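You operate a simulated robot arm through the tools that you are given. There is no shell and no other tool.

The job below is to be done with a simulated robot arm. You get a single attempt, and the scene is never put back.

## Task
Clear the green press, rack its vial and wipe the stain beside the press.
Fine: lever up, then yellow holder out, vial in the free well of the green rack; use the red pad and put it back; leave the other vials alone. Set down upright: clear vial. What is to be rubbed or washed off counts as gone when no trace of it is left.

It is judged by the outcome, as a careful person would: the job done as asked, and still so three seconds after it is handed in. It fails if anything else is knocked over, pushed out of place, dropped, spilled or broken.

## Robot
A 7-joint arm with a two-finger parallel gripper, fixed in place. Base frame: the origin is at the foot of the arm, x ahead of it, y to its left, z up; the work surface is at about z = 0.86. Units: m, degrees, N and s.
With the tool pointing down near the work surface it reaches from about 0.3 to 0.7 m from the base axis. Its first joint turns from -66.0 to 66.0 degrees. Payload 1.57 kg.
The tool frame sits at the grasp point between the pads (the TCP): z along the fingers, y along the line on which they close. The tips reach 0.03 m beyond it. Largest opening 0.11 m; finger width 0.024, thickness 0.012; the body of the gripper, 0.048 by 0.112 m, starts 0.078 m behind the TCP.
Orientation is told as [roll, pitch, yaw] about the base's x, y, z axes, in that order, counted from this pose: with the fingers straight down and closing along the base's y, the tool's x points along the base's -x, its y along +y and its z along -z.

## Interface
- The arm moves only by the tool nudge_tool. Its argument "steps" is one flat list of numbers, 7 for each row, row after row: the shift along the base's x, y, z in units of 20 mm (1.0 is 20 mm), then the turn, a rotation vector about the base's x, y, z in units of 5 degrees (1.0 is 5 degrees), then the closure, from 0 (fully open) to 1 (shut). In form: [dx, dy, dz, ax, ay, az, hand, dx, dy, dz, ax, ay, az, hand, ...]. A call has 1 to 20 rows; each row shifts and turns the commanded pose from where the row before left it. A call with a number of a shift or a turn outside -1 to 1 is refused whole. Each row takes 0.2 s and may step no farther than 0.05 m and 8.6 degrees from the row before; otherwise, or with a gripper value out of range, the whole call is refused. Where a pose cannot be reached the arm comes as near as it can. A force on the tool above 60 N (or 10 N above the force at the start of the call, whichever is more), or a blocked arm, ends the call early, and 0.2 s more pass. The fingers move at their own pace (about 0.108 m/s each) and stop on an object; they squeeze with about 22 N. The grip force told is the motor's: it shows also when the fingers shut on nothing. Time passes only in rows, and 0.2 s behind the last, so rows that do not move let the fingers close. The reply holds the time, the measured pose of the TCP, the force on the tool along the base axes, the opening and the grip force, in the units named above and with some noise, with the torque about the TCP (base axes, N m) and any sound that the robot's microphone picked up.
- Cameras (640 x 400 px; columns grow to the right, rows downward): "scene" is fixed at [0.1533, -0.3793, 1.4172]; the picture's right is [0.88, -0.48, 0.00], its down [-0.22, -0.40, -0.89] and it looks along [0.43, 0.78, -0.45] (base axes); focal length 295 px, centre (320, 200). "wrist" rides on the gripper at [0.07, 0.016, -0.141] in the tool frame; the picture's right is [-0.23, 0.97, 0.00], its down [-0.86, -0.20, -0.48] and it looks along [-0.47, -0.11, 0.88] (tool axes); focal length 222 px, centre (320, 200). There is no depth. A picture from a camera that has moved, and an enlarged one, comes with that camera's place and axes in the base frame and with its lens.
- capture(camera): a new picture of that camera. The clock stands still meanwhile.
- close_up(camera, box): a new picture of the part [left, top, right, bottom] of that camera's present view, enlarged. The clock stands still meanwhile.
- sign_off(): hands the job in; it is judged then, once.

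Nothing tells you positions but the pictures and the camera data. Unless the task says otherwise, let go and move clear before handing in.

The tools are called as a command line: name --argument value ..., lists and objects as JSON in quotes. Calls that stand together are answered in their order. nudge_tool: Moves the arm, as the interface text tells. Its arguments: {"type":"object","properties":{"steps":{"type":"array"}},"required":["steps"]} The other tools are called the same way: capture (camera) takes a picture; close_up (camera, box) takes an enlarged picture of a part of a camera's view; sign_off () hands the job in.

At the start:

```text
time_s: 0.0
ee_pos: [0.3385, 0.1236, 1.326]
tcp_rot: [0.0, 0.0, 0.0]
force: [0.1, -0.3, -0.8]
wrist_torque: [0.0, -0.03, -0.01]
finger_gap: 0.1098
finger_force: 0.1
```

scene: 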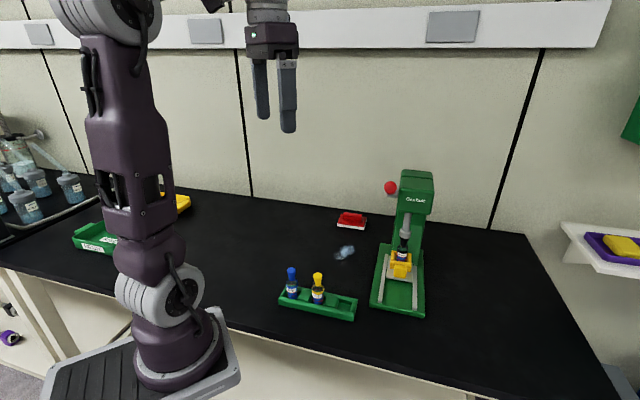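
wrist: 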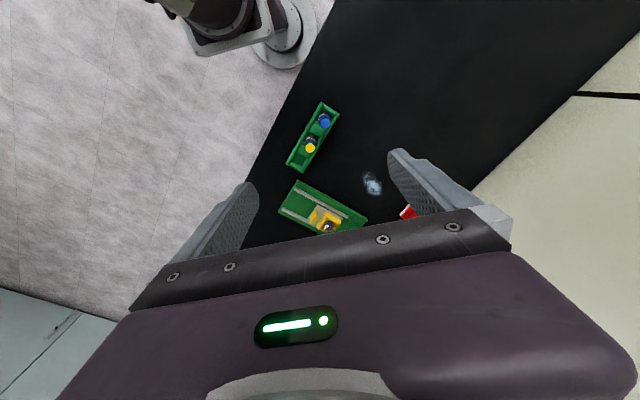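

I see a green press at right with a red-knobbed lever and a yellow holder under its ram, a green rack with two vials and one free well, a red pad behind, and a bluish stain. I'll look closer before moving anything.

close_up --camera "scene" --box '[350, 160, 450, 330]'

close_up --camera "scene" --box '[260, 200, 440, 330]'

close_up --camera "wrist" --box '[240, 80, 440, 250]'

```text
2.35 times, centred on (400, 245) of scene
camera zoom: at [0.1533, -0.3793, 1.4172], right [0.88, -0.48, 0.0], down [-0.22, -0.4, -0.89], along [0.43, 0.78, -0.45], focal length 694 px, centre (132, 94)
```

zoom: 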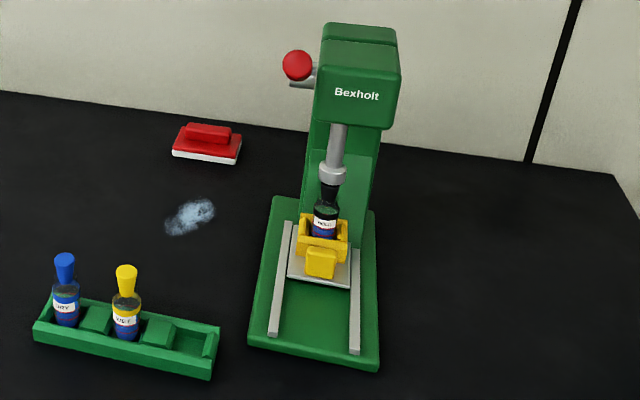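

```text
3.08 times, centred on (350, 265) of scene
camera zoom: at [0.1533, -0.3793, 1.4172], right [0.88, -0.48, 0.0], down [-0.22, -0.4, -0.89], along [0.43, 0.78, -0.45], focal length 907 px, centre (228, 0)
```

zoom: 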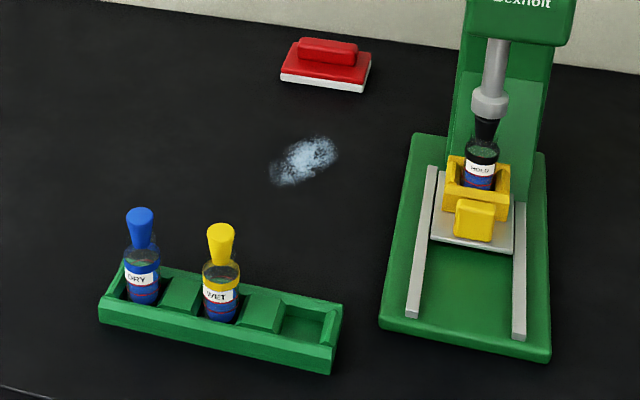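

```text
2.35 times, centred on (340, 165) of wrist
camera zoom: at [0.2687, 0.1408, 1.4655], right [0.23, 0.97, 0.0], down [0.86, -0.2, 0.48], along [0.47, -0.11, -0.88], focal length 523 px, centre (273, 282)
```

zoom: 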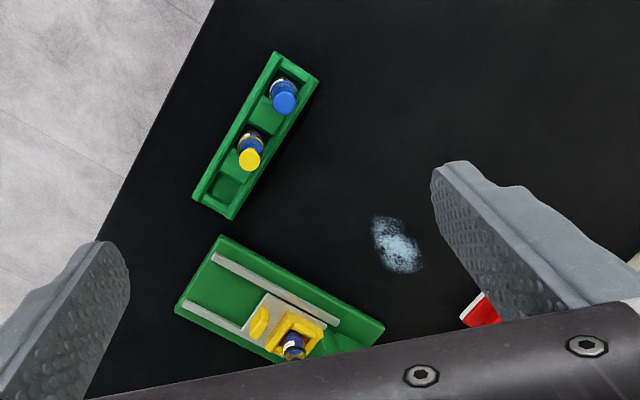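

The press stands rotated about 45°, its front facing the robot base, with the holder at about (0.66, 0.08). The stain is at about (0.58, 0.23) and the pad at about (0.69, 0.35). I'll move up to look at the lever from the wrist camera.

nudge_tool --steps '[0.9, 0.48, -0.16, 0, 0, 0, 0, 0.9, 0.48, -0.16, 0, 0, 0, 0, 0.9, 0.48, -0.16, 0, 0, 0, 0, 0.9, 0.48, -0.16, 0, 0, 0, 0, 0.9, 0.48, -0.16, 0, 0, 0, 0, 0.9, 0.48, -0.16, 0, 0, 0, 0, 0.9, 0.48, -0.16, 0, 0, 0, 0]'

capture --camera "wrist"

capture --camera "scene"

```text
time_s: 1.6
ee_pos: [0.4472, 0.181, 1.306]
tcp_rot: [0.1, -0.1, 0.0]
force: [0.8, 0.1, 0.4]
wrist_torque: [0.01, 0.01, -0.03]
finger_gap: 0.1099
finger_force: 0.1
out of reach, approached as far as the arm can: row 7
```

```text
taken
camera wrist: at [0.3759, 0.1981, 1.4448], right [0.23, 0.97, 0.0], down [0.85, -0.2, 0.48], along [0.47, -0.11, -0.88], focal length 222 px, centre (320, 200)
```

wrist: 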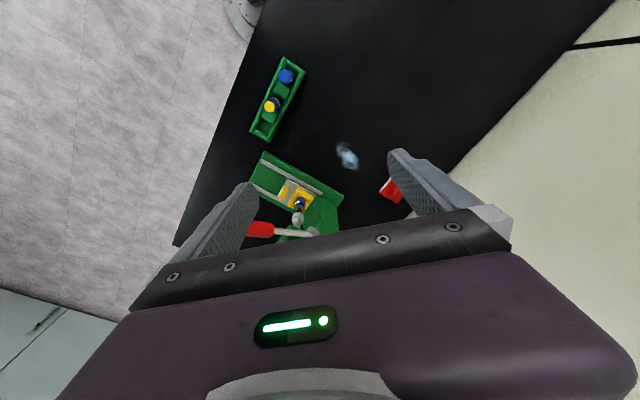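

```text
taken
```

scene: 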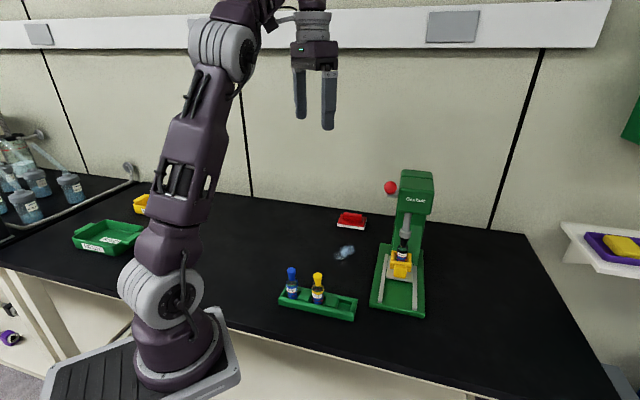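

The wrist view suggests the lever is on the press's left side with its knob nearer to the robot. I'll tilt and yaw the tool to get a side view of the lever.

nudge_tool --steps '[-0.26, 0.2, -0.58, 0, -1, 0, 0, -0.26, 0.2, -0.58, 0, -1, 0, 0, -0.26, 0.2, -0.58, 0, -1, 0, 0, -0.26, 0.2, -0.58, 0, -1, 0, 0, -0.26, 0.2, -0.58, 0, -1, 0, 0, -0.26, 0.2, -0.58, 0, -1, 0, 0, -0.26, 0.2, -0.58, 0, -1, 0, 0, -0.26, 0.2, -0.58, 0, -1, 0, 0, -0.26, 0.2, -0.58, 0, -1, 0, 0]'

capture --camera "wrist"

capture --camera "scene"

```text
time_s: 3.6
ee_pos: [0.4001, 0.2167, 1.2]
tcp_rot: [0.1, -45.0, 0.0]
force: [0.1, 0.0, 0.9]
wrist_torque: [0.01, -0.01, -0.05]
finger_gap: 0.1103
finger_force: 0.0
```

```text
taken
camera wrist: at [0.2494, 0.2342, 1.2495], right [0.16, 0.97, 0.16], down [0.27, -0.2, 0.94], along [0.95, -0.11, -0.29], focal length 222 px, centre (320, 200)
```

wrist: 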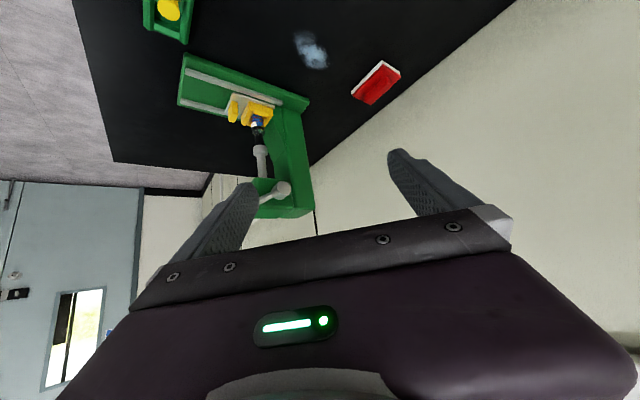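

```text
taken
```

scene: 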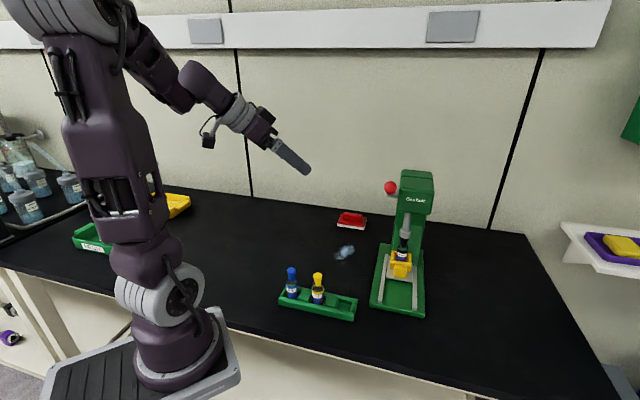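

The finger hides the knob, so I'll yaw and shift for a true side view.

nudge_tool --steps '[0.1, 0.4, -0.1, 0, 0, -1, 0, 0.1, 0.4, -0.1, 0, 0, -1, 0, 0.1, 0.4, -0.1, 0, 0, -1, 0, 0.1, 0.4, -0.1, 0, 0, -1, 0, 0.1, 0.4, -0.1, 0, 0, -1, 0, 0.1, 0.4, -0.1, 0, 0, -1, 0, 0.1, 0.4, -0.1, 0, 0, -1, 0, 0.1, 0.4, -0.1, 0, 0, -1, 0, 0.1, 0.4, -0.1, 0, 0, -1, 0]'

capture --camera "wrist"

capture --camera "scene"

```text
time_s: 5.6
ee_pos: [0.4196, 0.2908, 1.1819]
tcp_rot: [0.0, -45.0, -45.2]
force: [0.2, 0.6, 0.3]
wrist_torque: [0.0, -0.02, 0.01]
finger_gap: 0.1103
finger_force: 0.1
```

```text
taken
camera wrist: at [0.324, 0.4076, 1.2319], right [0.8, 0.57, 0.16], down [0.05, -0.33, 0.94], along [0.59, -0.75, -0.29], focal length 222 px, centre (320, 200)
```

wrist: 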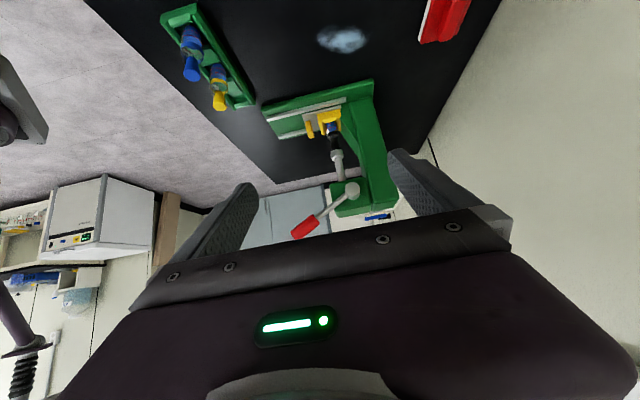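

```text
taken
```

scene: 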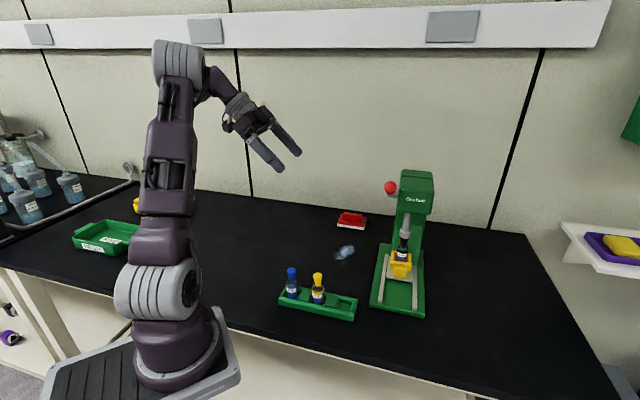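

close_up --camera "wrist" --box '[250, 70, 410, 250]'

```text
2.22 times, centred on (330, 160) of wrist
camera zoom: at [0.324, 0.4076, 1.2319], right [0.8, 0.57, 0.16], down [0.05, -0.33, 0.94], along [0.59, -0.75, -0.29], focal length 494 px, centre (298, 289)
```

zoom: 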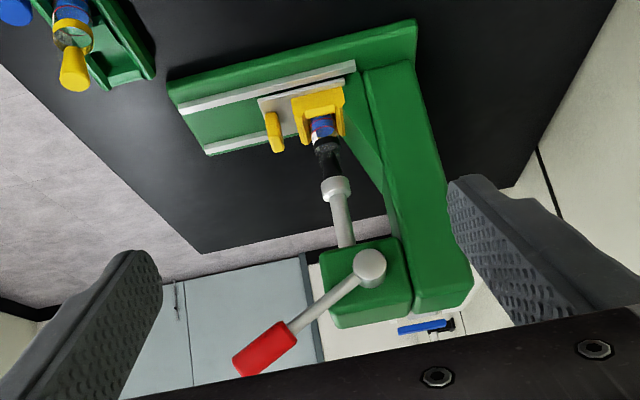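

The side view shows the lever pivot near (0.63, 0.125, 1.10) and the red handle forward and above it at about (0.557, 0.053, 1.15), on the press's left. I'll close the fingers, bring the tool nearly horizontal to the handle's left, then slide in beneath it to push it up.

nudge_tool --steps '[0.27, -0.94, -0.2, -0.707, -0.707, 0, 1, 0.27, -0.94, -0.2, -0.707, -0.707, 0, 1, 0.27, -0.94, -0.2, -0.707, -0.707, 0, 1, 0.27, -0.94, -0.2, -0.707, -0.707, 0, 1, 0.27, -0.94, -0.2, -0.707, -0.707, 0, 1, 0.27, -0.94, -0.2, 0, 0, 0, 1, 0.27, -0.94, -0.2, 0, 0, 0, 1, 0.27, -0.94, -0.2, 0, 0, 0, 1, 0.27, -0.94, -0.2, 0, 0, 0, 1, 0.27, -0.94, -0.2, 0, 0, 0, 1]'

capture --camera "wrist"

capture --camera "scene"

```text
time_s: 7.8
ee_pos: [0.472, 0.1004, 1.143]
tcp_rot: [0.0, -70.0, -45.0]
force: [0.2, 0.3, 0.7]
wrist_torque: [-0.01, -0.01, -0.01]
finger_gap: 0.0
finger_force: 21.1
```

```text
taken
camera wrist: at [0.3725, 0.2242, 1.1246], right [0.74, 0.63, 0.21], down [-0.25, -0.03, 0.97], along [0.62, -0.77, 0.14], focal length 222 px, centre (320, 200)
```

wrist: 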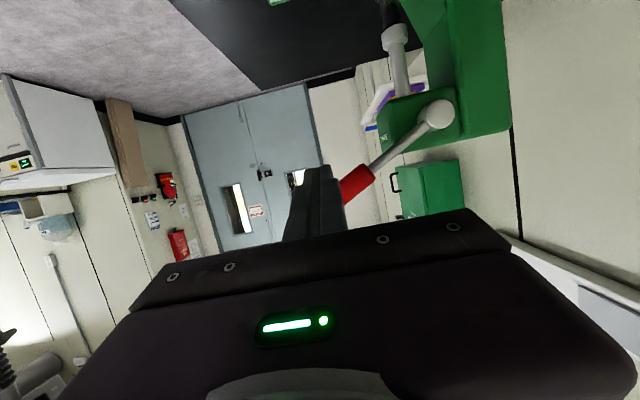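

```text
taken
```

scene: 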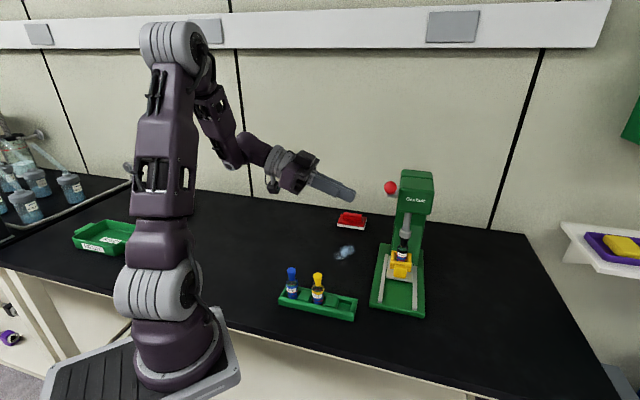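

The handle position is confirmed from this view. I'll slide the closed fingers in beneath the handle.

nudge_tool --steps '[0.67, -0.65, -0.36, 0, 0, 0, 1, 0.67, -0.65, -0.36, 0, 0, 0, 1, 0.67, -0.65, -0.36, 0, 0, 0, 1, 0.67, -0.65, -0.36, 0, 0, 0, 1, 0.67, -0.65, -0.36, 0, 0, 0, 1]'

capture --camera "wrist"

close_up --camera "scene" --box '[340, 150, 450, 290]'

```text
time_s: 9.0
ee_pos: [0.5385, 0.0359, 1.1067]
tcp_rot: [-0.1, -70.0, -44.9]
force: [-0.2, 0.5, -0.2]
wrist_torque: [-0.01, 0.01, -0.01]
finger_gap: 0.0
finger_force: 20.9
```

```text
taken
camera wrist: at [0.439, 0.1595, 1.0883], right [0.74, 0.63, 0.21], down [-0.25, -0.03, 0.97], along [0.62, -0.77, 0.14], focal length 222 px, centre (320, 200)
```

wrist: 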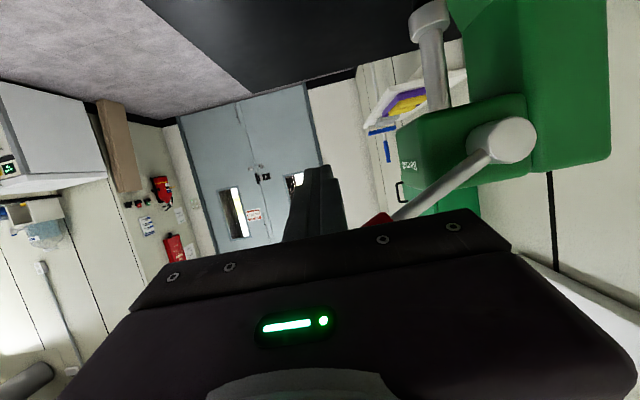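

```text
2.86 times, centred on (395, 220) of scene
camera zoom: at [0.1533, -0.3793, 1.4172], right [0.88, -0.48, 0.0], down [-0.22, -0.4, -0.89], along [0.43, 0.78, -0.45], focal length 842 px, centre (106, 143)
```

zoom: 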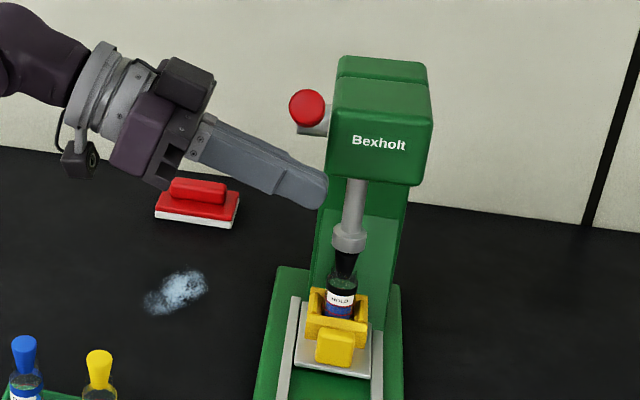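

The fingers are under the handle. I'll push it up along its arc in small steps, watching force and the ram.

nudge_tool --steps '[0.28, 0.28, 0.55, 0, 0, 0, 1, 0.28, 0.28, 0.55, 0, 0, 0, 1, 0.125, 0.125, 0.465, 0, 0, 0, 1, 0.125, 0.125, 0.465, 0, 0, 0, 1, 0.18, 0.18, 0.435, 0, 0, 0, 1, 0.18, 0.18, 0.435, 0, 0, 0, 1]'

close_up --camera "scene" --box '[340, 150, 450, 290]'

capture --camera "wrist"

```text
time_s: 10.4
ee_pos: [0.5619, 0.0607, 1.165]
tcp_rot: [0.1, -70.0, -45.1]
force: [0.1, -1.2, -2.5]
wrist_torque: [-0.02, 0.01, -0.03]
finger_gap: 0.0001
finger_force: 21.2
```

```text
2.86 times, centred on (395, 220) of scene
camera zoom: at [0.1533, -0.3794, 1.4172], right [0.88, -0.48, 0.0], down [-0.22, -0.4, -0.89], along [0.43, 0.78, -0.45], focal length 842 px, centre (106, 143)
```

zoom: 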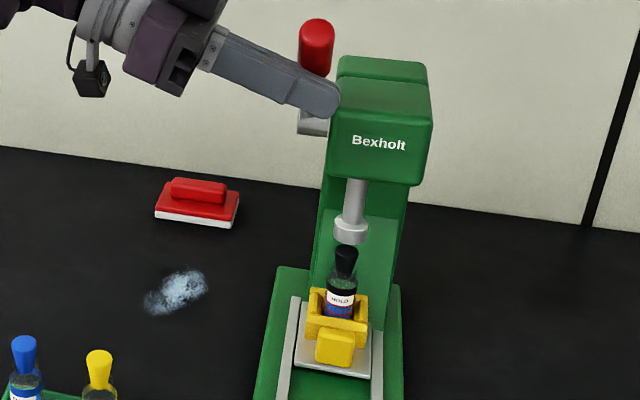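

```text
taken
camera wrist: at [0.4628, 0.1833, 1.147], right [0.74, 0.63, 0.21], down [-0.25, -0.03, 0.97], along [0.62, -0.77, 0.14], focal length 222 px, centre (320, 200)
```

wrist: 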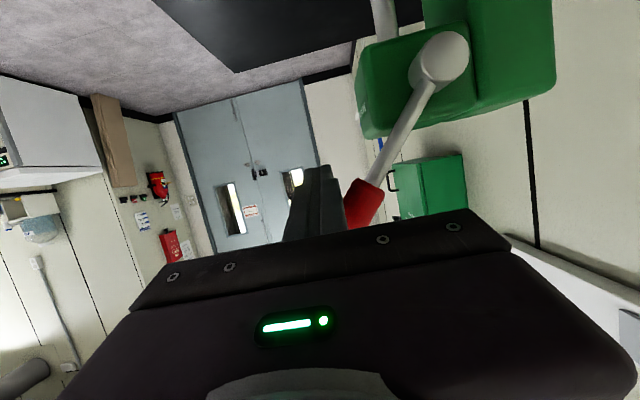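

The lever and ram are rising with low force. I'll continue along the arc.

nudge_tool --steps '[0.23, 0.23, 0.375, 0, 0, 0, 1, 0.23, 0.23, 0.375, 0, 0, 0, 1, 0.265, 0.265, 0.325, 0, 0, 0, 1, 0.265, 0.265, 0.325, 0, 0, 0, 1]'

close_up --camera "scene" --box '[340, 150, 450, 290]'

capture --camera "wrist"

```text
time_s: 11.4
ee_pos: [0.5813, 0.0803, 1.1927]
tcp_rot: [0.0, -70.0, -45.0]
force: [-1.2, -0.7, -1.2]
wrist_torque: [0.01, -0.02, -0.01]
finger_gap: 0.0
finger_force: 21.1
```

```text
2.86 times, centred on (395, 220) of scene
camera zoom: at [0.1533, -0.3794, 1.4172], right [0.88, -0.48, 0.0], down [-0.22, -0.4, -0.89], along [0.43, 0.78, -0.45], focal length 842 px, centre (106, 143)
```

zoom: 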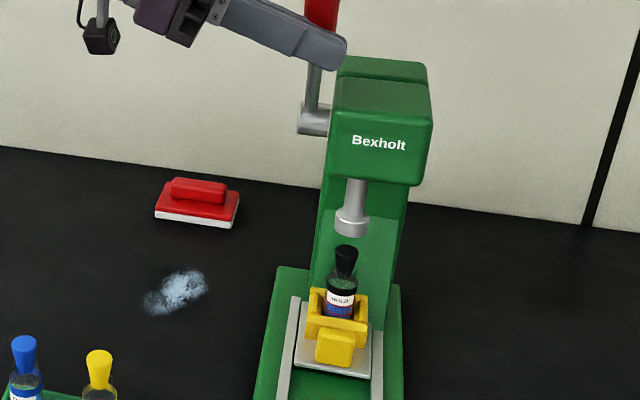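

```text
taken
camera wrist: at [0.4827, 0.2026, 1.1746], right [0.74, 0.63, 0.21], down [-0.25, -0.03, 0.97], along [0.62, -0.77, 0.14], focal length 222 px, centre (320, 200)
```

wrist: 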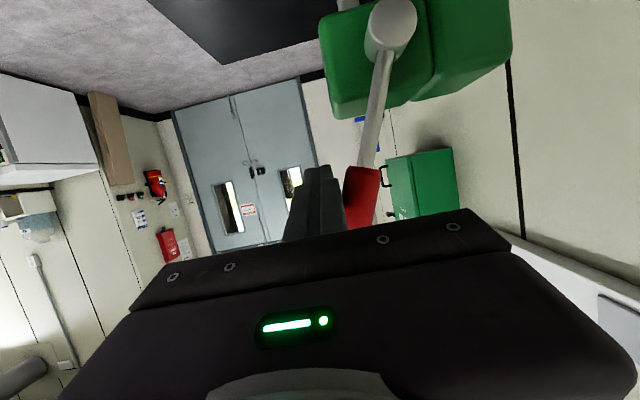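

The lever is at about 70° and the ram is clear of the stopper. I'll continue until it reaches its stop.

nudge_tool --steps '[0.31, 0.31, 0.25, 0, 0, 0, 1, 0.31, 0.31, 0.25, 0, 0, 0, 1, 0.33, 0.33, 0.175, 0, 0, 0, 1, 0.33, 0.33, 0.175, 0, 0, 0, 1]'

close_up --camera "scene" --box '[340, 150, 450, 290]'

capture --camera "wrist"

```text
time_s: 12.3
ee_pos: [0.5949, 0.0922, 1.204]
tcp_rot: [-1.8, -69.5, -44.7]
force: [-35.7, -6.6, 2.4]
wrist_torque: [0.11, -0.55, 0.37]
finger_gap: 0.0
finger_force: 21.2
stopped in row 4: the force on the tool passed its limit at 75 N (the readings are from after the stop); the commanded pose is now the measured one
```

```text
2.86 times, centred on (395, 220) of scene
camera zoom: at [0.152, -0.3796, 1.4173], right [0.88, -0.48, 0.0], down [-0.22, -0.4, -0.89], along [0.43, 0.78, -0.45], focal length 842 px, centre (106, 143)
```

zoom: 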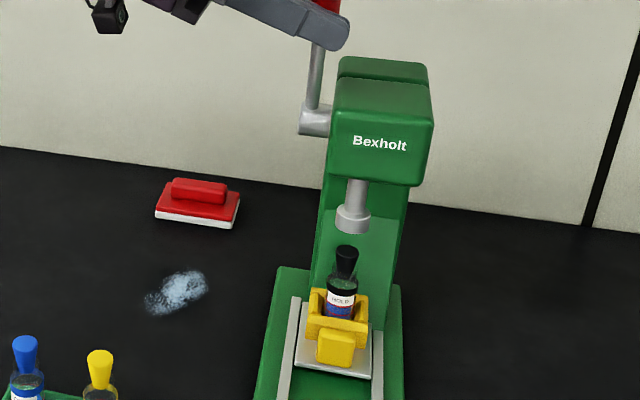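

```text
taken
camera wrist: at [0.4981, 0.218, 1.1856], right [0.76, 0.62, 0.2], down [-0.24, -0.02, 0.97], along [0.6, -0.79, 0.13], focal length 222 px, centre (320, 200)
```

wrist: 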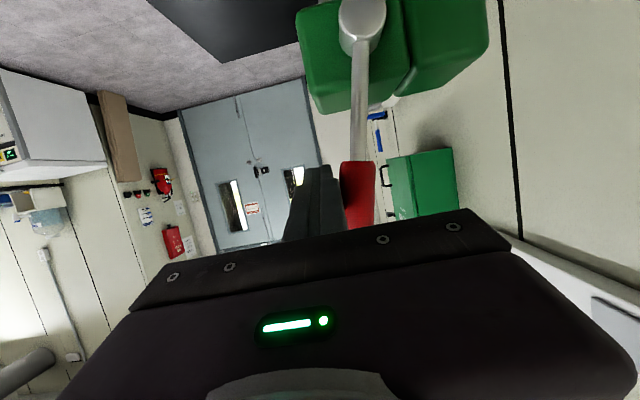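

The lever has hit its upper stop. I'll back off from it, withdraw sideways, and check that it stays up.

nudge_tool --steps '[-0.4, -0.4, 0, 0, 0, 0, 1, -0.6, -0.6, 0, 0, 0, 0, 1, -0.67, 0.65, 0.3, 0, 0, 0, 1, -0.67, 0.65, 0.3, 0, 0, 0, 1, -0.67, 0.65, 0.3, 0, 0, 0, 1, -0.67, 0.65, 0.3, 0, 0, 0, 1, -0.67, 0.65, 0.3, 0, 0, 0, 1, -0.67, 0.65, 0.3, 0, 0, 0, 0.5]'

close_up --camera "scene" --box '[340, 130, 460, 330]'

capture --camera "wrist"

```text
time_s: 14.1
ee_pos: [0.4971, 0.152, 1.2381]
tcp_rot: [-1.8, -69.4, -44.5]
force: [0.5, -0.4, -0.8]
wrist_torque: [0.01, -0.02, 0.01]
finger_gap: 0.0548
finger_force: 0.1
```

```text
2.00 times, centred on (400, 230) of scene
camera zoom: at [0.1533, -0.3794, 1.4172], right [0.88, -0.48, 0.0], down [-0.22, -0.4, -0.89], along [0.43, 0.78, -0.45], focal length 590 px, centre (160, 140)
```

zoom: 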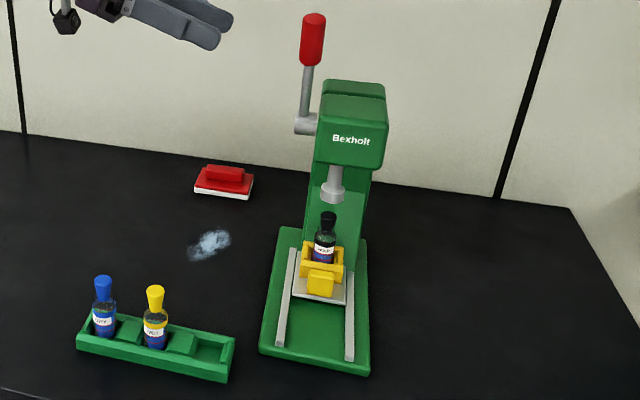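

```text
taken
camera wrist: at [0.3994, 0.277, 1.2211], right [0.76, 0.62, 0.2], down [-0.24, -0.02, 0.97], along [0.61, -0.78, 0.13], focal length 222 px, centre (320, 200)
```

wrist: 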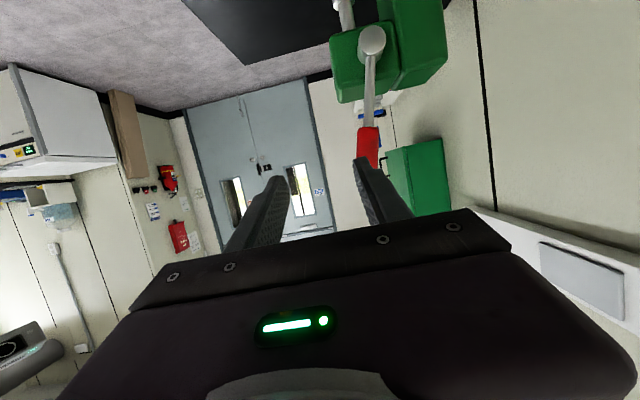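

The lever stays up and the ram is clear of the vial. I'll swing around to approach the holder from the front of the press, with the tool tilted under the head.

nudge_tool --steps '[-0.8, -0.4, 0, 0, 0, 1, 0.5, -0.8, -0.4, 0, 0, 0, 1, 0.5, -0.8, -0.4, 0, 0, 0, 1, 0.5, -0.8, -0.4, 0, 0, 0, 1, 0.5, -0.8, -0.4, 0, 0, 0, 1, 0.5, -0.8, -0.4, 0, 0, 0, 1, 0.5, 0, 0, 0, 0, 0, 1, 0.5, 0, 0, 0, 0, 0, 1, 0.5, 0, 0, 0, 0, 0, 1, 0.5, 0, 0, 0, 0, 0, 1, 0.5, 0, 0, 0, 0, 0, 1, 0.5, 0, 0, 0, 0, 0, 1, 0.5, 0, 0, 0, 0, 0, 1, 0.5, 0, 0, 0, 0, 0, 1, 0.5, 0, 0, 0, 0, 0, 1, 0.5, 0, 0, 0, 0, 0, 1, 0.5, 0, 0, 0, 0, 0, 1, 0.5, 0, 0, 0, 0, 0, 1, 0.5, 0, 0, 0, 0.09, 0.09, 0.337, 0.5]'

```text
time_s: 18.1
ee_pos: [0.3803, 0.1202, 1.3272]
tcp_rot: [13.9, -73.6, 29.0]
force: [0.0, 0.1, 0.2]
wrist_torque: [0.0, 0.0, 0.0]
finger_gap: 0.0551
finger_force: 0.1
out of reach, approached as far as the arm can: row 6, 7, 8, 9, 10, 11, 16, 17, 18, 19
```

The arm was too folded there, so I'll move outward and flatten the tilt, then read the pose.

nudge_tool --steps '[0.68, -0.75, -0.3, -0.707, 0.707, 0, 0.5, 0.68, -0.75, -0.3, -0.707, 0.707, 0, 0.5, 0.68, -0.75, -0.3, -0.707, 0.707, 0, 0.5, 0.68, -0.75, -0.3, -0.707, 0.707, 0, 0.5, 0.3, -0.75, -0.3, -0.707, 0.707, 0, 0.5, 0, 0, 0, 0, 0, 0, 0.5]'

capture --camera "scene"

capture --camera "wrist"

```text
time_s: 19.5
ee_pos: [0.4402, 0.0459, 1.295]
tcp_rot: [3.8, -49.2, 38.1]
force: [-0.4, -0.7, 0.4]
wrist_torque: [-0.02, -0.02, -0.01]
finger_gap: 0.0548
finger_force: 0.0
```

```text
taken
```

scene: 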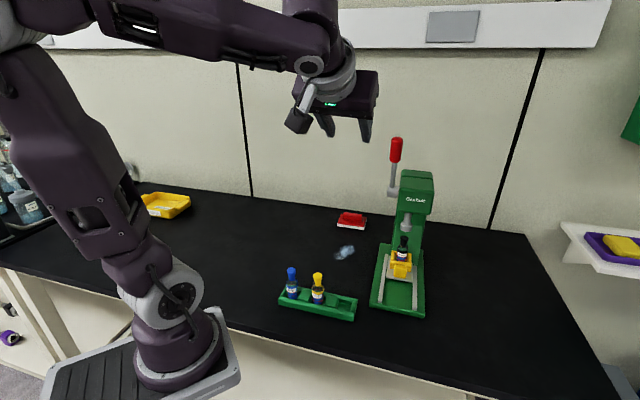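

```text
taken
camera wrist: at [0.3156, -0.0424, 1.3349], right [-0.52, 0.83, 0.21], down [0.31, -0.05, 0.95], along [0.8, 0.56, -0.22], focal length 222 px, centre (320, 200)
```

wrist: 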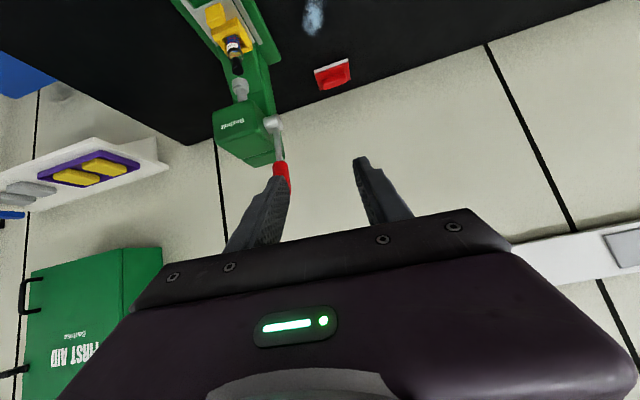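

I'll square up the orientation (tilt −45°, yaw 45°) and lower to a standoff in front of the holder.

nudge_tool --steps '[0.4, -0.383, -0.9, -0.39, -0.306, -0.575, 0.5, 0.4, -0.383, -0.9, -0.52, 0.66, 0, 0.5, 0.4, -0.383, -0.9, 0, 0, 0.69, 0.5, 0.4, -0.383, -0.9, 0, 0, 0.69, 0.5, 0.4, -0.383, -0.98, 0, 0, 0, 0.5, 0.4, -0.383, -0.98, 0, 0, 0, 0.5, 0.4, -0.383, -0.98, 0, 0, 0, 0.5, 0.4, -0.383, -0.98, 0, 0, 0, 0.5, 0.4, -0.383, -0.98, 0, 0, 0, 0.5, 0.4, -0.383, -0.98, 0, 0, 0, 0.5, 0.4, -0.383, -0.98, 0, 0, 0, 0.5, 0.4, -0.383, -0.98, 0, 0, 0, 0.5]'

capture --camera "scene"

capture --camera "wrist"

```text
time_s: 22.1
ee_pos: [0.5379, -0.0466, 1.0681]
tcp_rot: [-0.1, -45.1, 45.0]
force: [0.1, 0.1, 0.1]
wrist_torque: [-0.01, -0.01, -0.01]
finger_gap: 0.055
finger_force: 0.1
```

```text
taken
```

scene: 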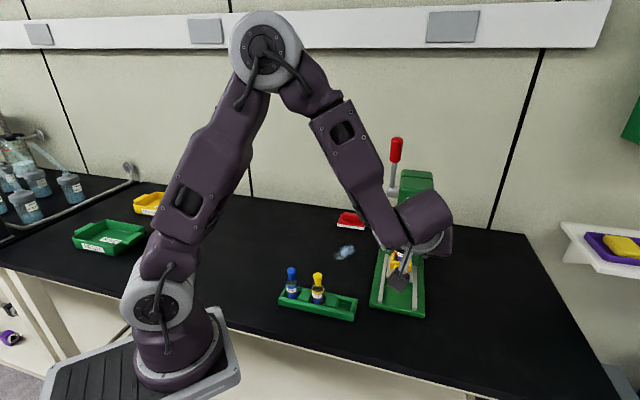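

```text
taken
camera wrist: at [0.419, -0.1403, 1.117], right [-0.57, 0.8, 0.16], down [0.33, 0.05, 0.94], along [0.75, 0.59, -0.29], focal length 222 px, centre (320, 200)
```

wrist: 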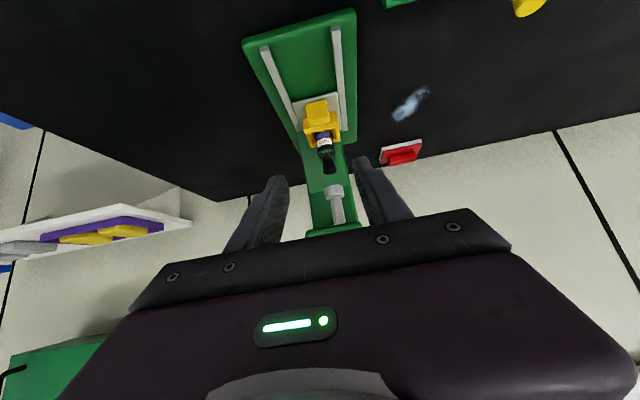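

close_up --camera "wrist" --box '[270, 70, 370, 190]'

close_up --camera "scene" --box '[365, 230, 435, 325]'

```text
3.33 times, centred on (320, 130) of wrist
camera zoom: at [0.419, -0.1403, 1.117], right [-0.57, 0.8, 0.16], down [0.33, 0.05, 0.94], along [0.75, 0.59, -0.29], focal length 740 px, centre (320, 433)
```

zoom: 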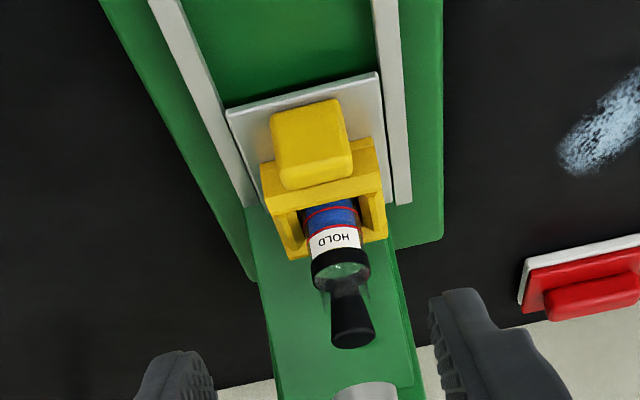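

```text
4.21 times, centred on (400, 278) of scene
camera zoom: at [0.1533, -0.3793, 1.4172], right [0.88, -0.48, 0.0], down [-0.22, -0.4, -0.89], along [0.43, 0.78, -0.45], focal length 1241 px, centre (-17, -126)
```

zoom: 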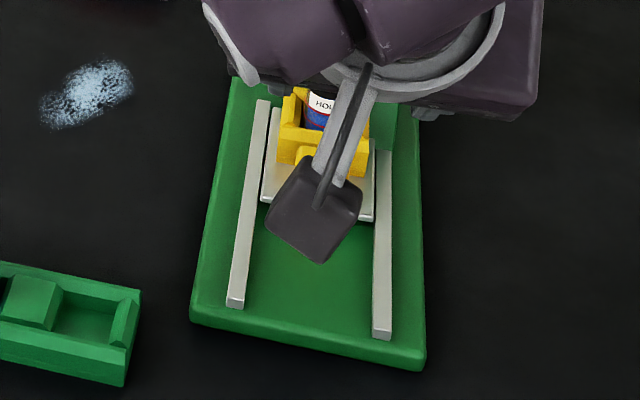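

The lever is up and the holder's yellow pull-tab is at about (0.619, 0.036, 0.91). I'll approach it along the tilted tool axis.

nudge_tool --steps '[0.36, 0.39, -0.96, 0, 0, 0, 0.45, 0.36, 0.39, -0.96, 0, 0, 0, 0.45, 0.36, 0.39, -0.96, 0, 0, 0, 0.45, 0.36, 0.39, -0.96, 0, 0, 0, 0.45, 0.36, 0.39, -0.96, 0, 0, 0, 0.45]'

capture --camera "wrist"

capture --camera "scene"

```text
time_s: 23.3
ee_pos: [0.5732, -0.0076, 0.9719]
tcp_rot: [0.0, -45.0, 45.0]
force: [0.7, -0.2, -0.2]
wrist_torque: [-0.01, -0.01, 0.02]
finger_gap: 0.0604
finger_force: 0.1
```

```text
taken
camera wrist: at [0.4552, -0.101, 1.0211], right [-0.57, 0.8, 0.16], down [0.33, 0.05, 0.94], along [0.75, 0.59, -0.29], focal length 222 px, centre (320, 200)
```

wrist: 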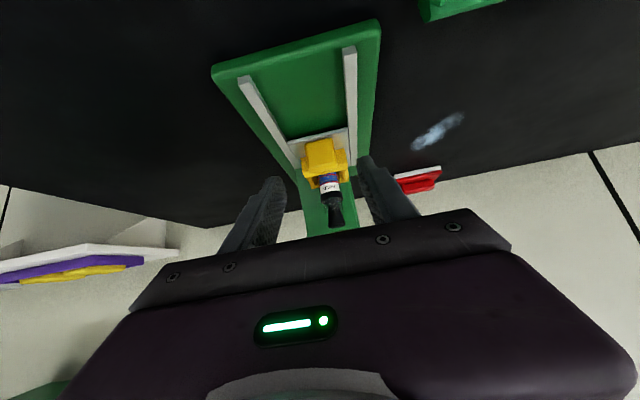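

```text
taken
```

scene: 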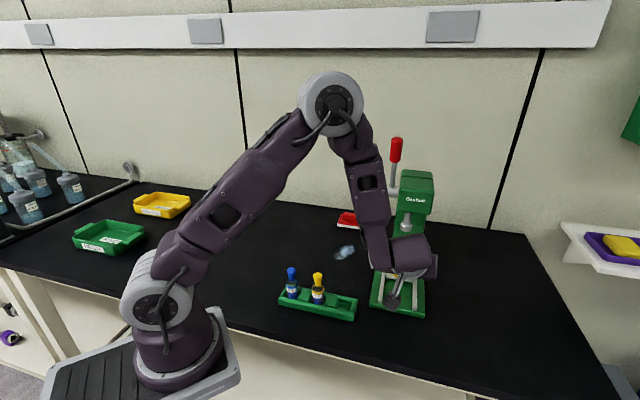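

close_up --camera "wrist" --box '[270, 120, 370, 240]'

```text
3.33 times, centred on (320, 180) of wrist
camera zoom: at [0.4552, -0.101, 1.0211], right [-0.57, 0.8, 0.16], down [0.33, 0.05, 0.94], along [0.75, 0.59, -0.29], focal length 740 px, centre (320, 267)
```

zoom: 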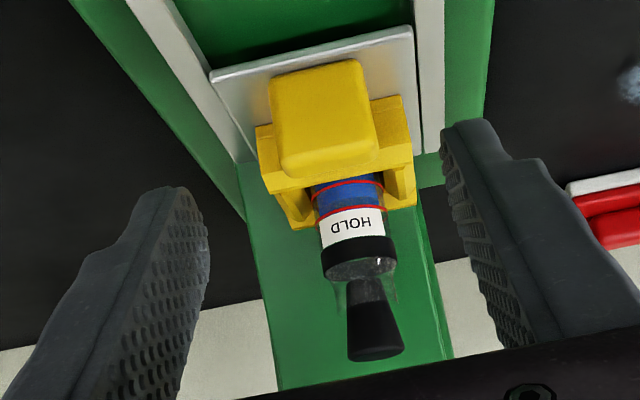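

The tab is centred between the fingers. I'll advance and grip it.

nudge_tool --steps '[0.45, 0.45, -0.62, 0, 0, 0, 0.45, 0.45, 0.45, -0.62, 0, 0, 0, 0.45, 0.45, 0.45, -0.62, 0, 0, 0, 0.45, 0.45, 0.45, -0.62, 0, 0, 0, 0.45]'

close_up --camera "wrist" --box '[250, 110, 390, 250]'

```text
time_s: 24.3
ee_pos: [0.6092, 0.0288, 0.922]
tcp_rot: [0.0, -45.0, 44.9]
force: [-0.4, 0.1, -0.5]
wrist_torque: [0.03, -0.02, -0.07]
finger_gap: 0.0606
finger_force: 0.0
```

```text
2.86 times, centred on (320, 180) of wrist
camera zoom: at [0.4909, -0.0645, 0.9716], right [-0.57, 0.8, 0.16], down [0.33, 0.05, 0.94], along [0.75, 0.59, -0.29], focal length 635 px, centre (320, 257)
```

zoom: 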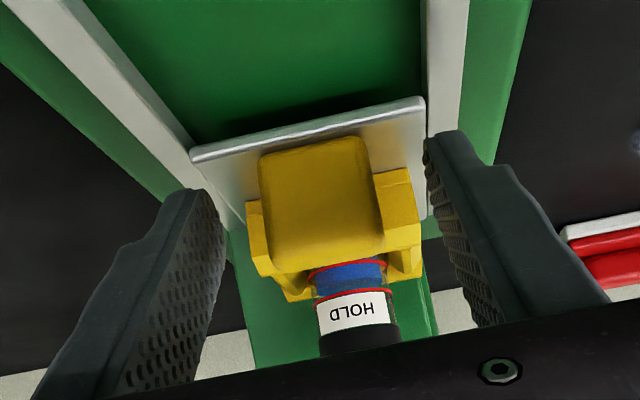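

nudge_tool --steps '[0, 0, 0, 0, 0, 0, 0.6, 0, 0, 0, 0, 0, 0, 0.7, 0, 0, 0, 0, 0, 0, 1, 0, 0, 0, 0, 0, 0, 1]'

close_up --camera "wrist" --box '[250, 110, 390, 250]'

```text
time_s: 25.3
ee_pos: [0.6091, 0.028, 0.9212]
tcp_rot: [0.0, -44.9, 44.8]
force: [1.3, -1.6, -2.1]
wrist_torque: [0.26, -0.34, 0.0]
finger_gap: 0.0317
finger_force: 40.9
```

```text
2.86 times, centred on (320, 180) of wrist
camera zoom: at [0.4907, -0.0648, 0.9717], right [-0.57, 0.8, 0.16], down [0.33, 0.05, 0.94], along [0.75, 0.59, -0.29], focal length 635 px, centre (320, 257)
```

zoom: 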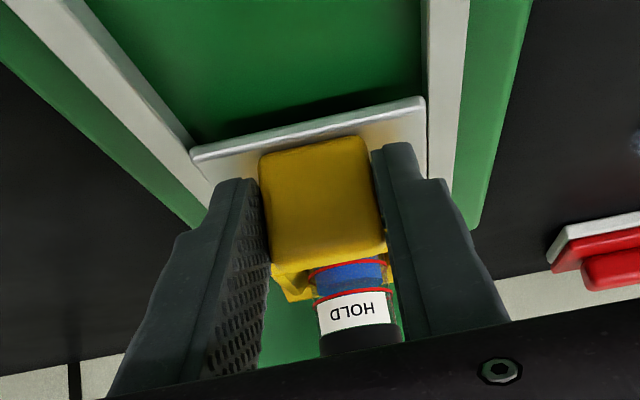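

The tab is gripped (gap 0.032). I'll pull the holder slowly out along the rails.

nudge_tool --steps '[-0.25, -0.25, 0, 0, 0, 0, 1, -0.25, -0.25, 0, 0, 0, 0, 1, -0.25, -0.25, 0, 0, 0, 0, 1, -0.25, -0.25, 0, 0, 0, 0, 1]'

close_up --camera "wrist" --box '[220, 30, 420, 250]'

capture --camera "scene"

```text
time_s: 26.3
ee_pos: [0.5896, 0.0077, 0.9228]
tcp_rot: [0.0, -45.0, 45.0]
force: [3.3, -1.2, 1.8]
wrist_torque: [0.23, -0.39, 0.0]
finger_gap: 0.032
finger_force: 40.4
```

```text
1.82 times, centred on (320, 140) of wrist
camera zoom: at [0.4711, -0.0847, 0.9715], right [-0.58, 0.8, 0.16], down [0.33, 0.05, 0.94], along [0.75, 0.6, -0.29], focal length 404 px, centre (320, 309)
```

zoom: 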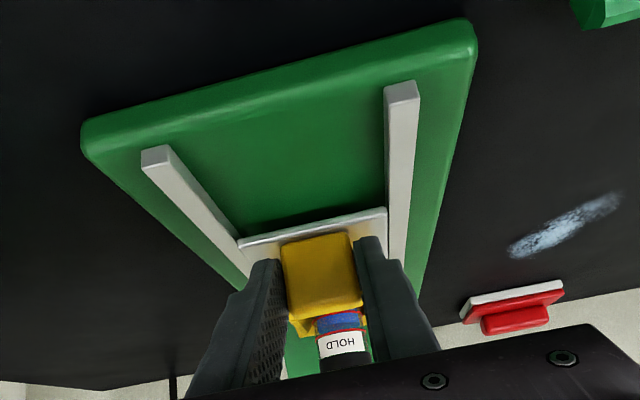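

```text
taken
```

scene: 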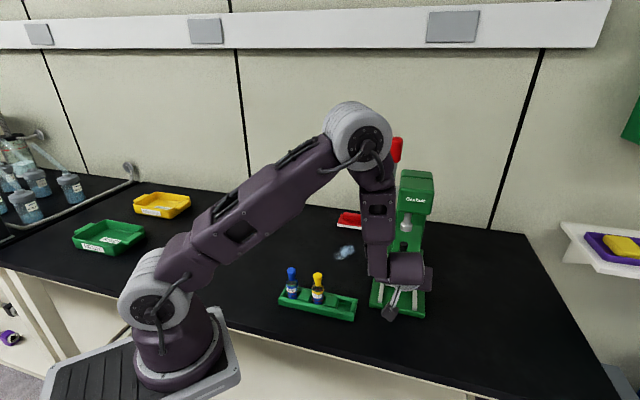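

It slides freely. I'll keep pulling.

nudge_tool --steps '[-0.25, -0.25, 0, 0, 0, 0, 1, -0.25, -0.25, 0, 0, 0, 0, 1, -0.25, -0.25, 0, 0, 0, 0, 1, -0.25, -0.25, 0, 0, 0, 0, 1, -0.25, -0.25, 0, 0, 0, 0, 1]'

close_up --camera "wrist" --box '[220, 30, 420, 250]'

capture --camera "scene"

```text
time_s: 27.5
ee_pos: [0.564, -0.0163, 0.9232]
tcp_rot: [0.0, -45.1, 44.9]
force: [-2.3, 4.1, 5.0]
wrist_torque: [0.73, -0.27, -0.12]
finger_gap: 0.0317
finger_force: 40.5
```

```text
1.82 times, centred on (320, 140) of wrist
camera zoom: at [0.446, -0.1099, 0.9716], right [-0.58, 0.8, 0.16], down [0.33, 0.05, 0.94], along [0.75, 0.6, -0.29], focal length 404 px, centre (320, 309)
```

zoom: 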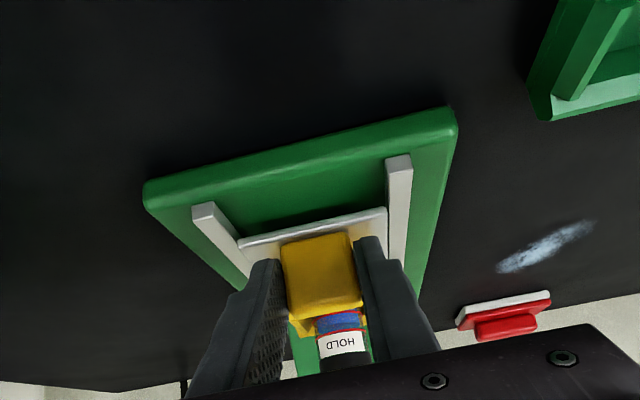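

```text
taken
```

scene: 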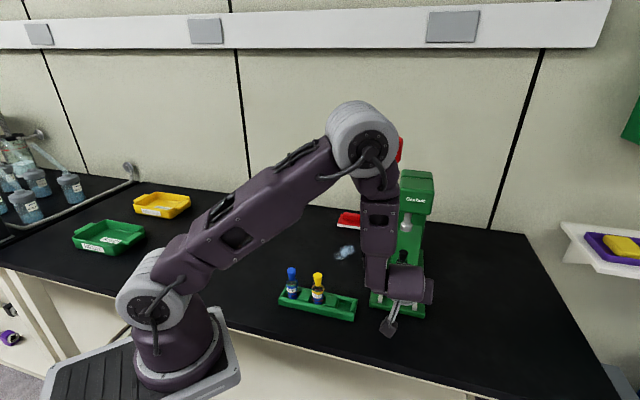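

nudge_tool --steps '[-0.25, -0.25, 0, 0, 0, 0, 1, -0.25, -0.25, 0, 0, 0, 0, 1, -0.25, -0.25, 0, 0, 0, 0, 1, -0.25, -0.25, 0, 0, 0, 0, 1]'

close_up --camera "wrist" --box '[220, 30, 420, 250]'

close_up --camera "scene" --box '[340, 160, 450, 330]'

```text
time_s: 28.5
ee_pos: [0.5455, -0.034, 0.9218]
tcp_rot: [-0.1, -45.4, 45.1]
force: [22.4, 17.4, -0.3]
wrist_torque: [0.36, -0.2, -0.38]
finger_gap: 0.0321
finger_force: 41.0
```

```text
1.82 times, centred on (320, 140) of wrist
camera zoom: at [0.4279, -0.1281, 0.9714], right [-0.58, 0.8, 0.16], down [0.33, 0.04, 0.94], along [0.75, 0.6, -0.29], focal length 404 px, centre (320, 309)
```

zoom: 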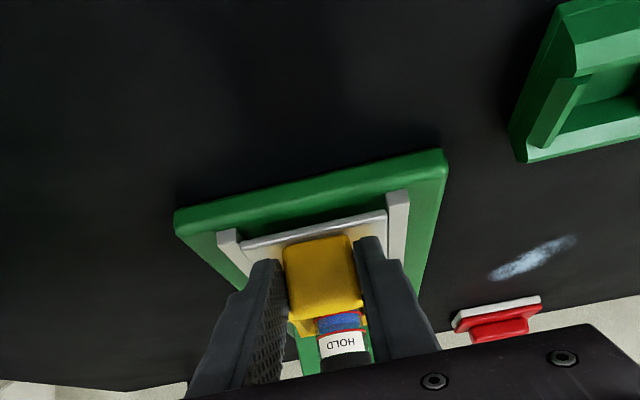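

```text
2.35 times, centred on (395, 245) of scene
camera zoom: at [0.154, -0.3789, 1.4172], right [0.88, -0.48, 0.0], down [-0.22, -0.4, -0.89], along [0.43, 0.78, -0.45], focal length 694 px, centre (144, 94)
```

zoom: 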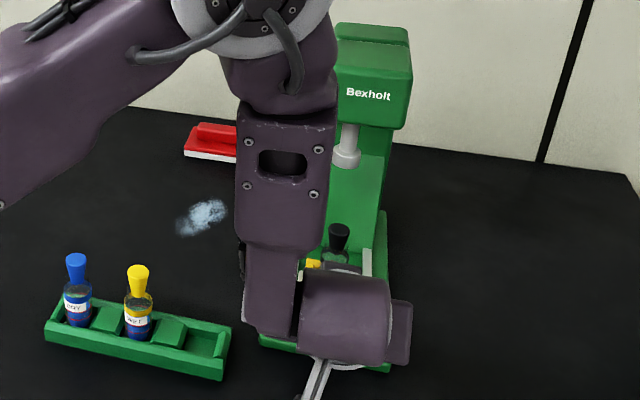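

The holder has reached its front stop. I'll ease off, release the tab and back away to look at the vial.

nudge_tool --steps '[0.08, 0.08, 0, 0, 0, 0, 1, 0, 0, 0, 0, 0, 0, 0.6, 0, 0, 0, 0, 0, 0, 0.45, 0, 0, 0, 0, 0, 0, 0.45, -0.5, -0.5, 0.7, 0, 0, 0, 0.45, -0.5, -0.5, 0.7, 0, 0, 0, 0.45, -0.5, -0.5, 0.7, 0, 0, 0, 0.45, -0.5, -0.5, 0.7, 0, 0, 0, 0.45, 0, 0, 1, 0, 0, 0, 0.45, 0, 0, 1, 0, 0, 0, 0.45, 0, 0, 1, 0, 0, 0, 0.45]'

capture --camera "wrist"

close_up --camera "scene" --box '[340, 160, 450, 330]'

```text
time_s: 30.9
ee_pos: [0.504, -0.0754, 1.0371]
tcp_rot: [0.1, -44.9, 45.1]
force: [-0.5, 0.8, 0.4]
wrist_torque: [0.04, 0.04, 0.01]
finger_gap: 0.0607
finger_force: 0.0
```

```text
taken
camera wrist: at [0.3873, -0.1685, 1.0877], right [-0.57, 0.8, 0.16], down [0.33, 0.05, 0.94], along [0.75, 0.59, -0.29], focal length 222 px, centre (320, 200)
```

wrist: 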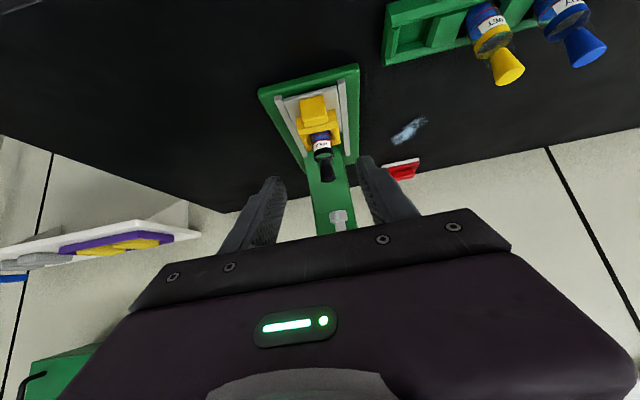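

```text
2.35 times, centred on (395, 245) of scene
camera zoom: at [0.1533, -0.3793, 1.4172], right [0.88, -0.48, 0.0], down [-0.22, -0.4, -0.89], along [0.43, 0.78, -0.45], focal length 694 px, centre (144, 94)
```

zoom: 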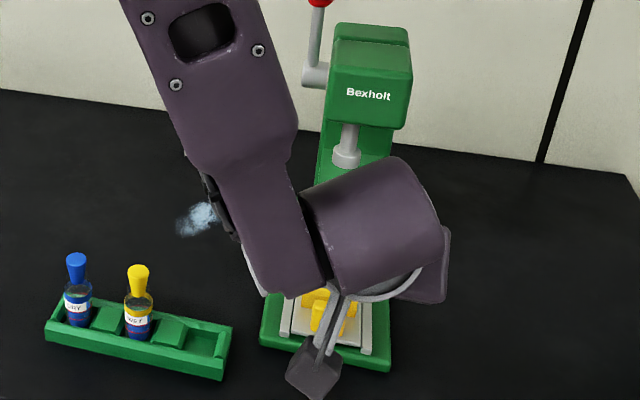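

I'll bring the tool vertical (yaw 45°) above the front of the press to locate the vial from above.

nudge_tool --steps '[0.2, 0.2, 0.8, -0.707, 0.707, 0, 0.45, 0.2, 0.2, 0.8, -0.707, 0.707, 0, 0.45, 0.3, 0.3, 0.5, -0.707, 0.707, 0, 0.45, 0.3, 0.3, 0.5, -0.707, 0.707, 0, 0.45, 0.3, 0.3, 0.4, -0.707, 0.707, 0, 0.45, 0.3, 0.3, 0.4, -0.707, 0.707, 0, 0.45, 0.3, 0.3, 0.3, -0.707, 0.707, 0, 0.45, 0.3, 0.3, 0.2, -0.707, 0.707, 0, 0.45, 0.3, 0.3, 0.2, -0.707, 0.707, 0, 0.45]'

capture --camera "wrist"

capture --camera "scene"

```text
time_s: 32.9
ee_pos: [0.5564, -0.0242, 1.1206]
tcp_rot: [-0.1, -0.1, 44.9]
force: [-0.7, 0.8, 0.3]
wrist_torque: [-0.03, -0.01, 0.0]
finger_gap: 0.0606
finger_force: 0.0
```

```text
taken
camera wrist: at [0.4944, -0.0618, 1.2604], right [-0.53, 0.85, 0.0], down [0.75, 0.46, 0.48], along [0.41, 0.25, -0.88], focal length 222 px, centre (320, 200)
```

wrist: 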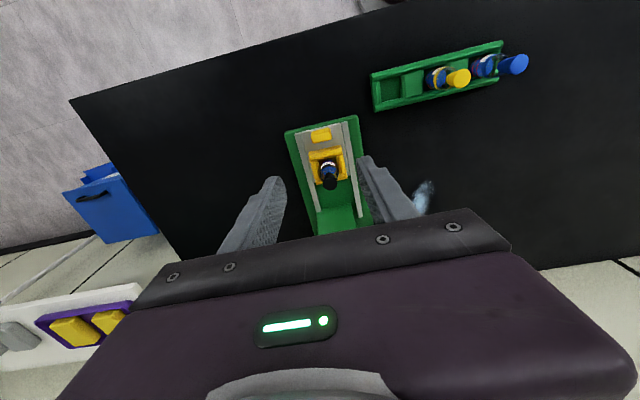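

```text
taken
```

scene: 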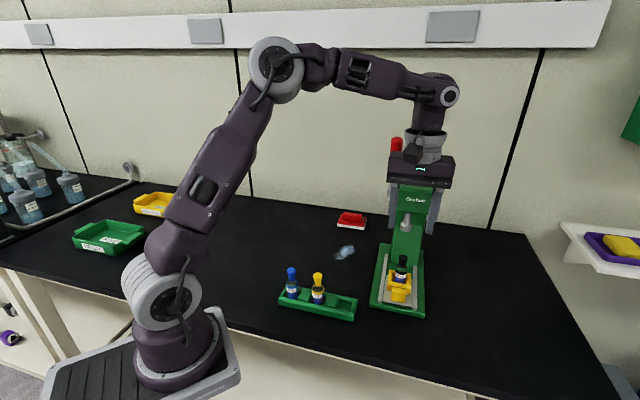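

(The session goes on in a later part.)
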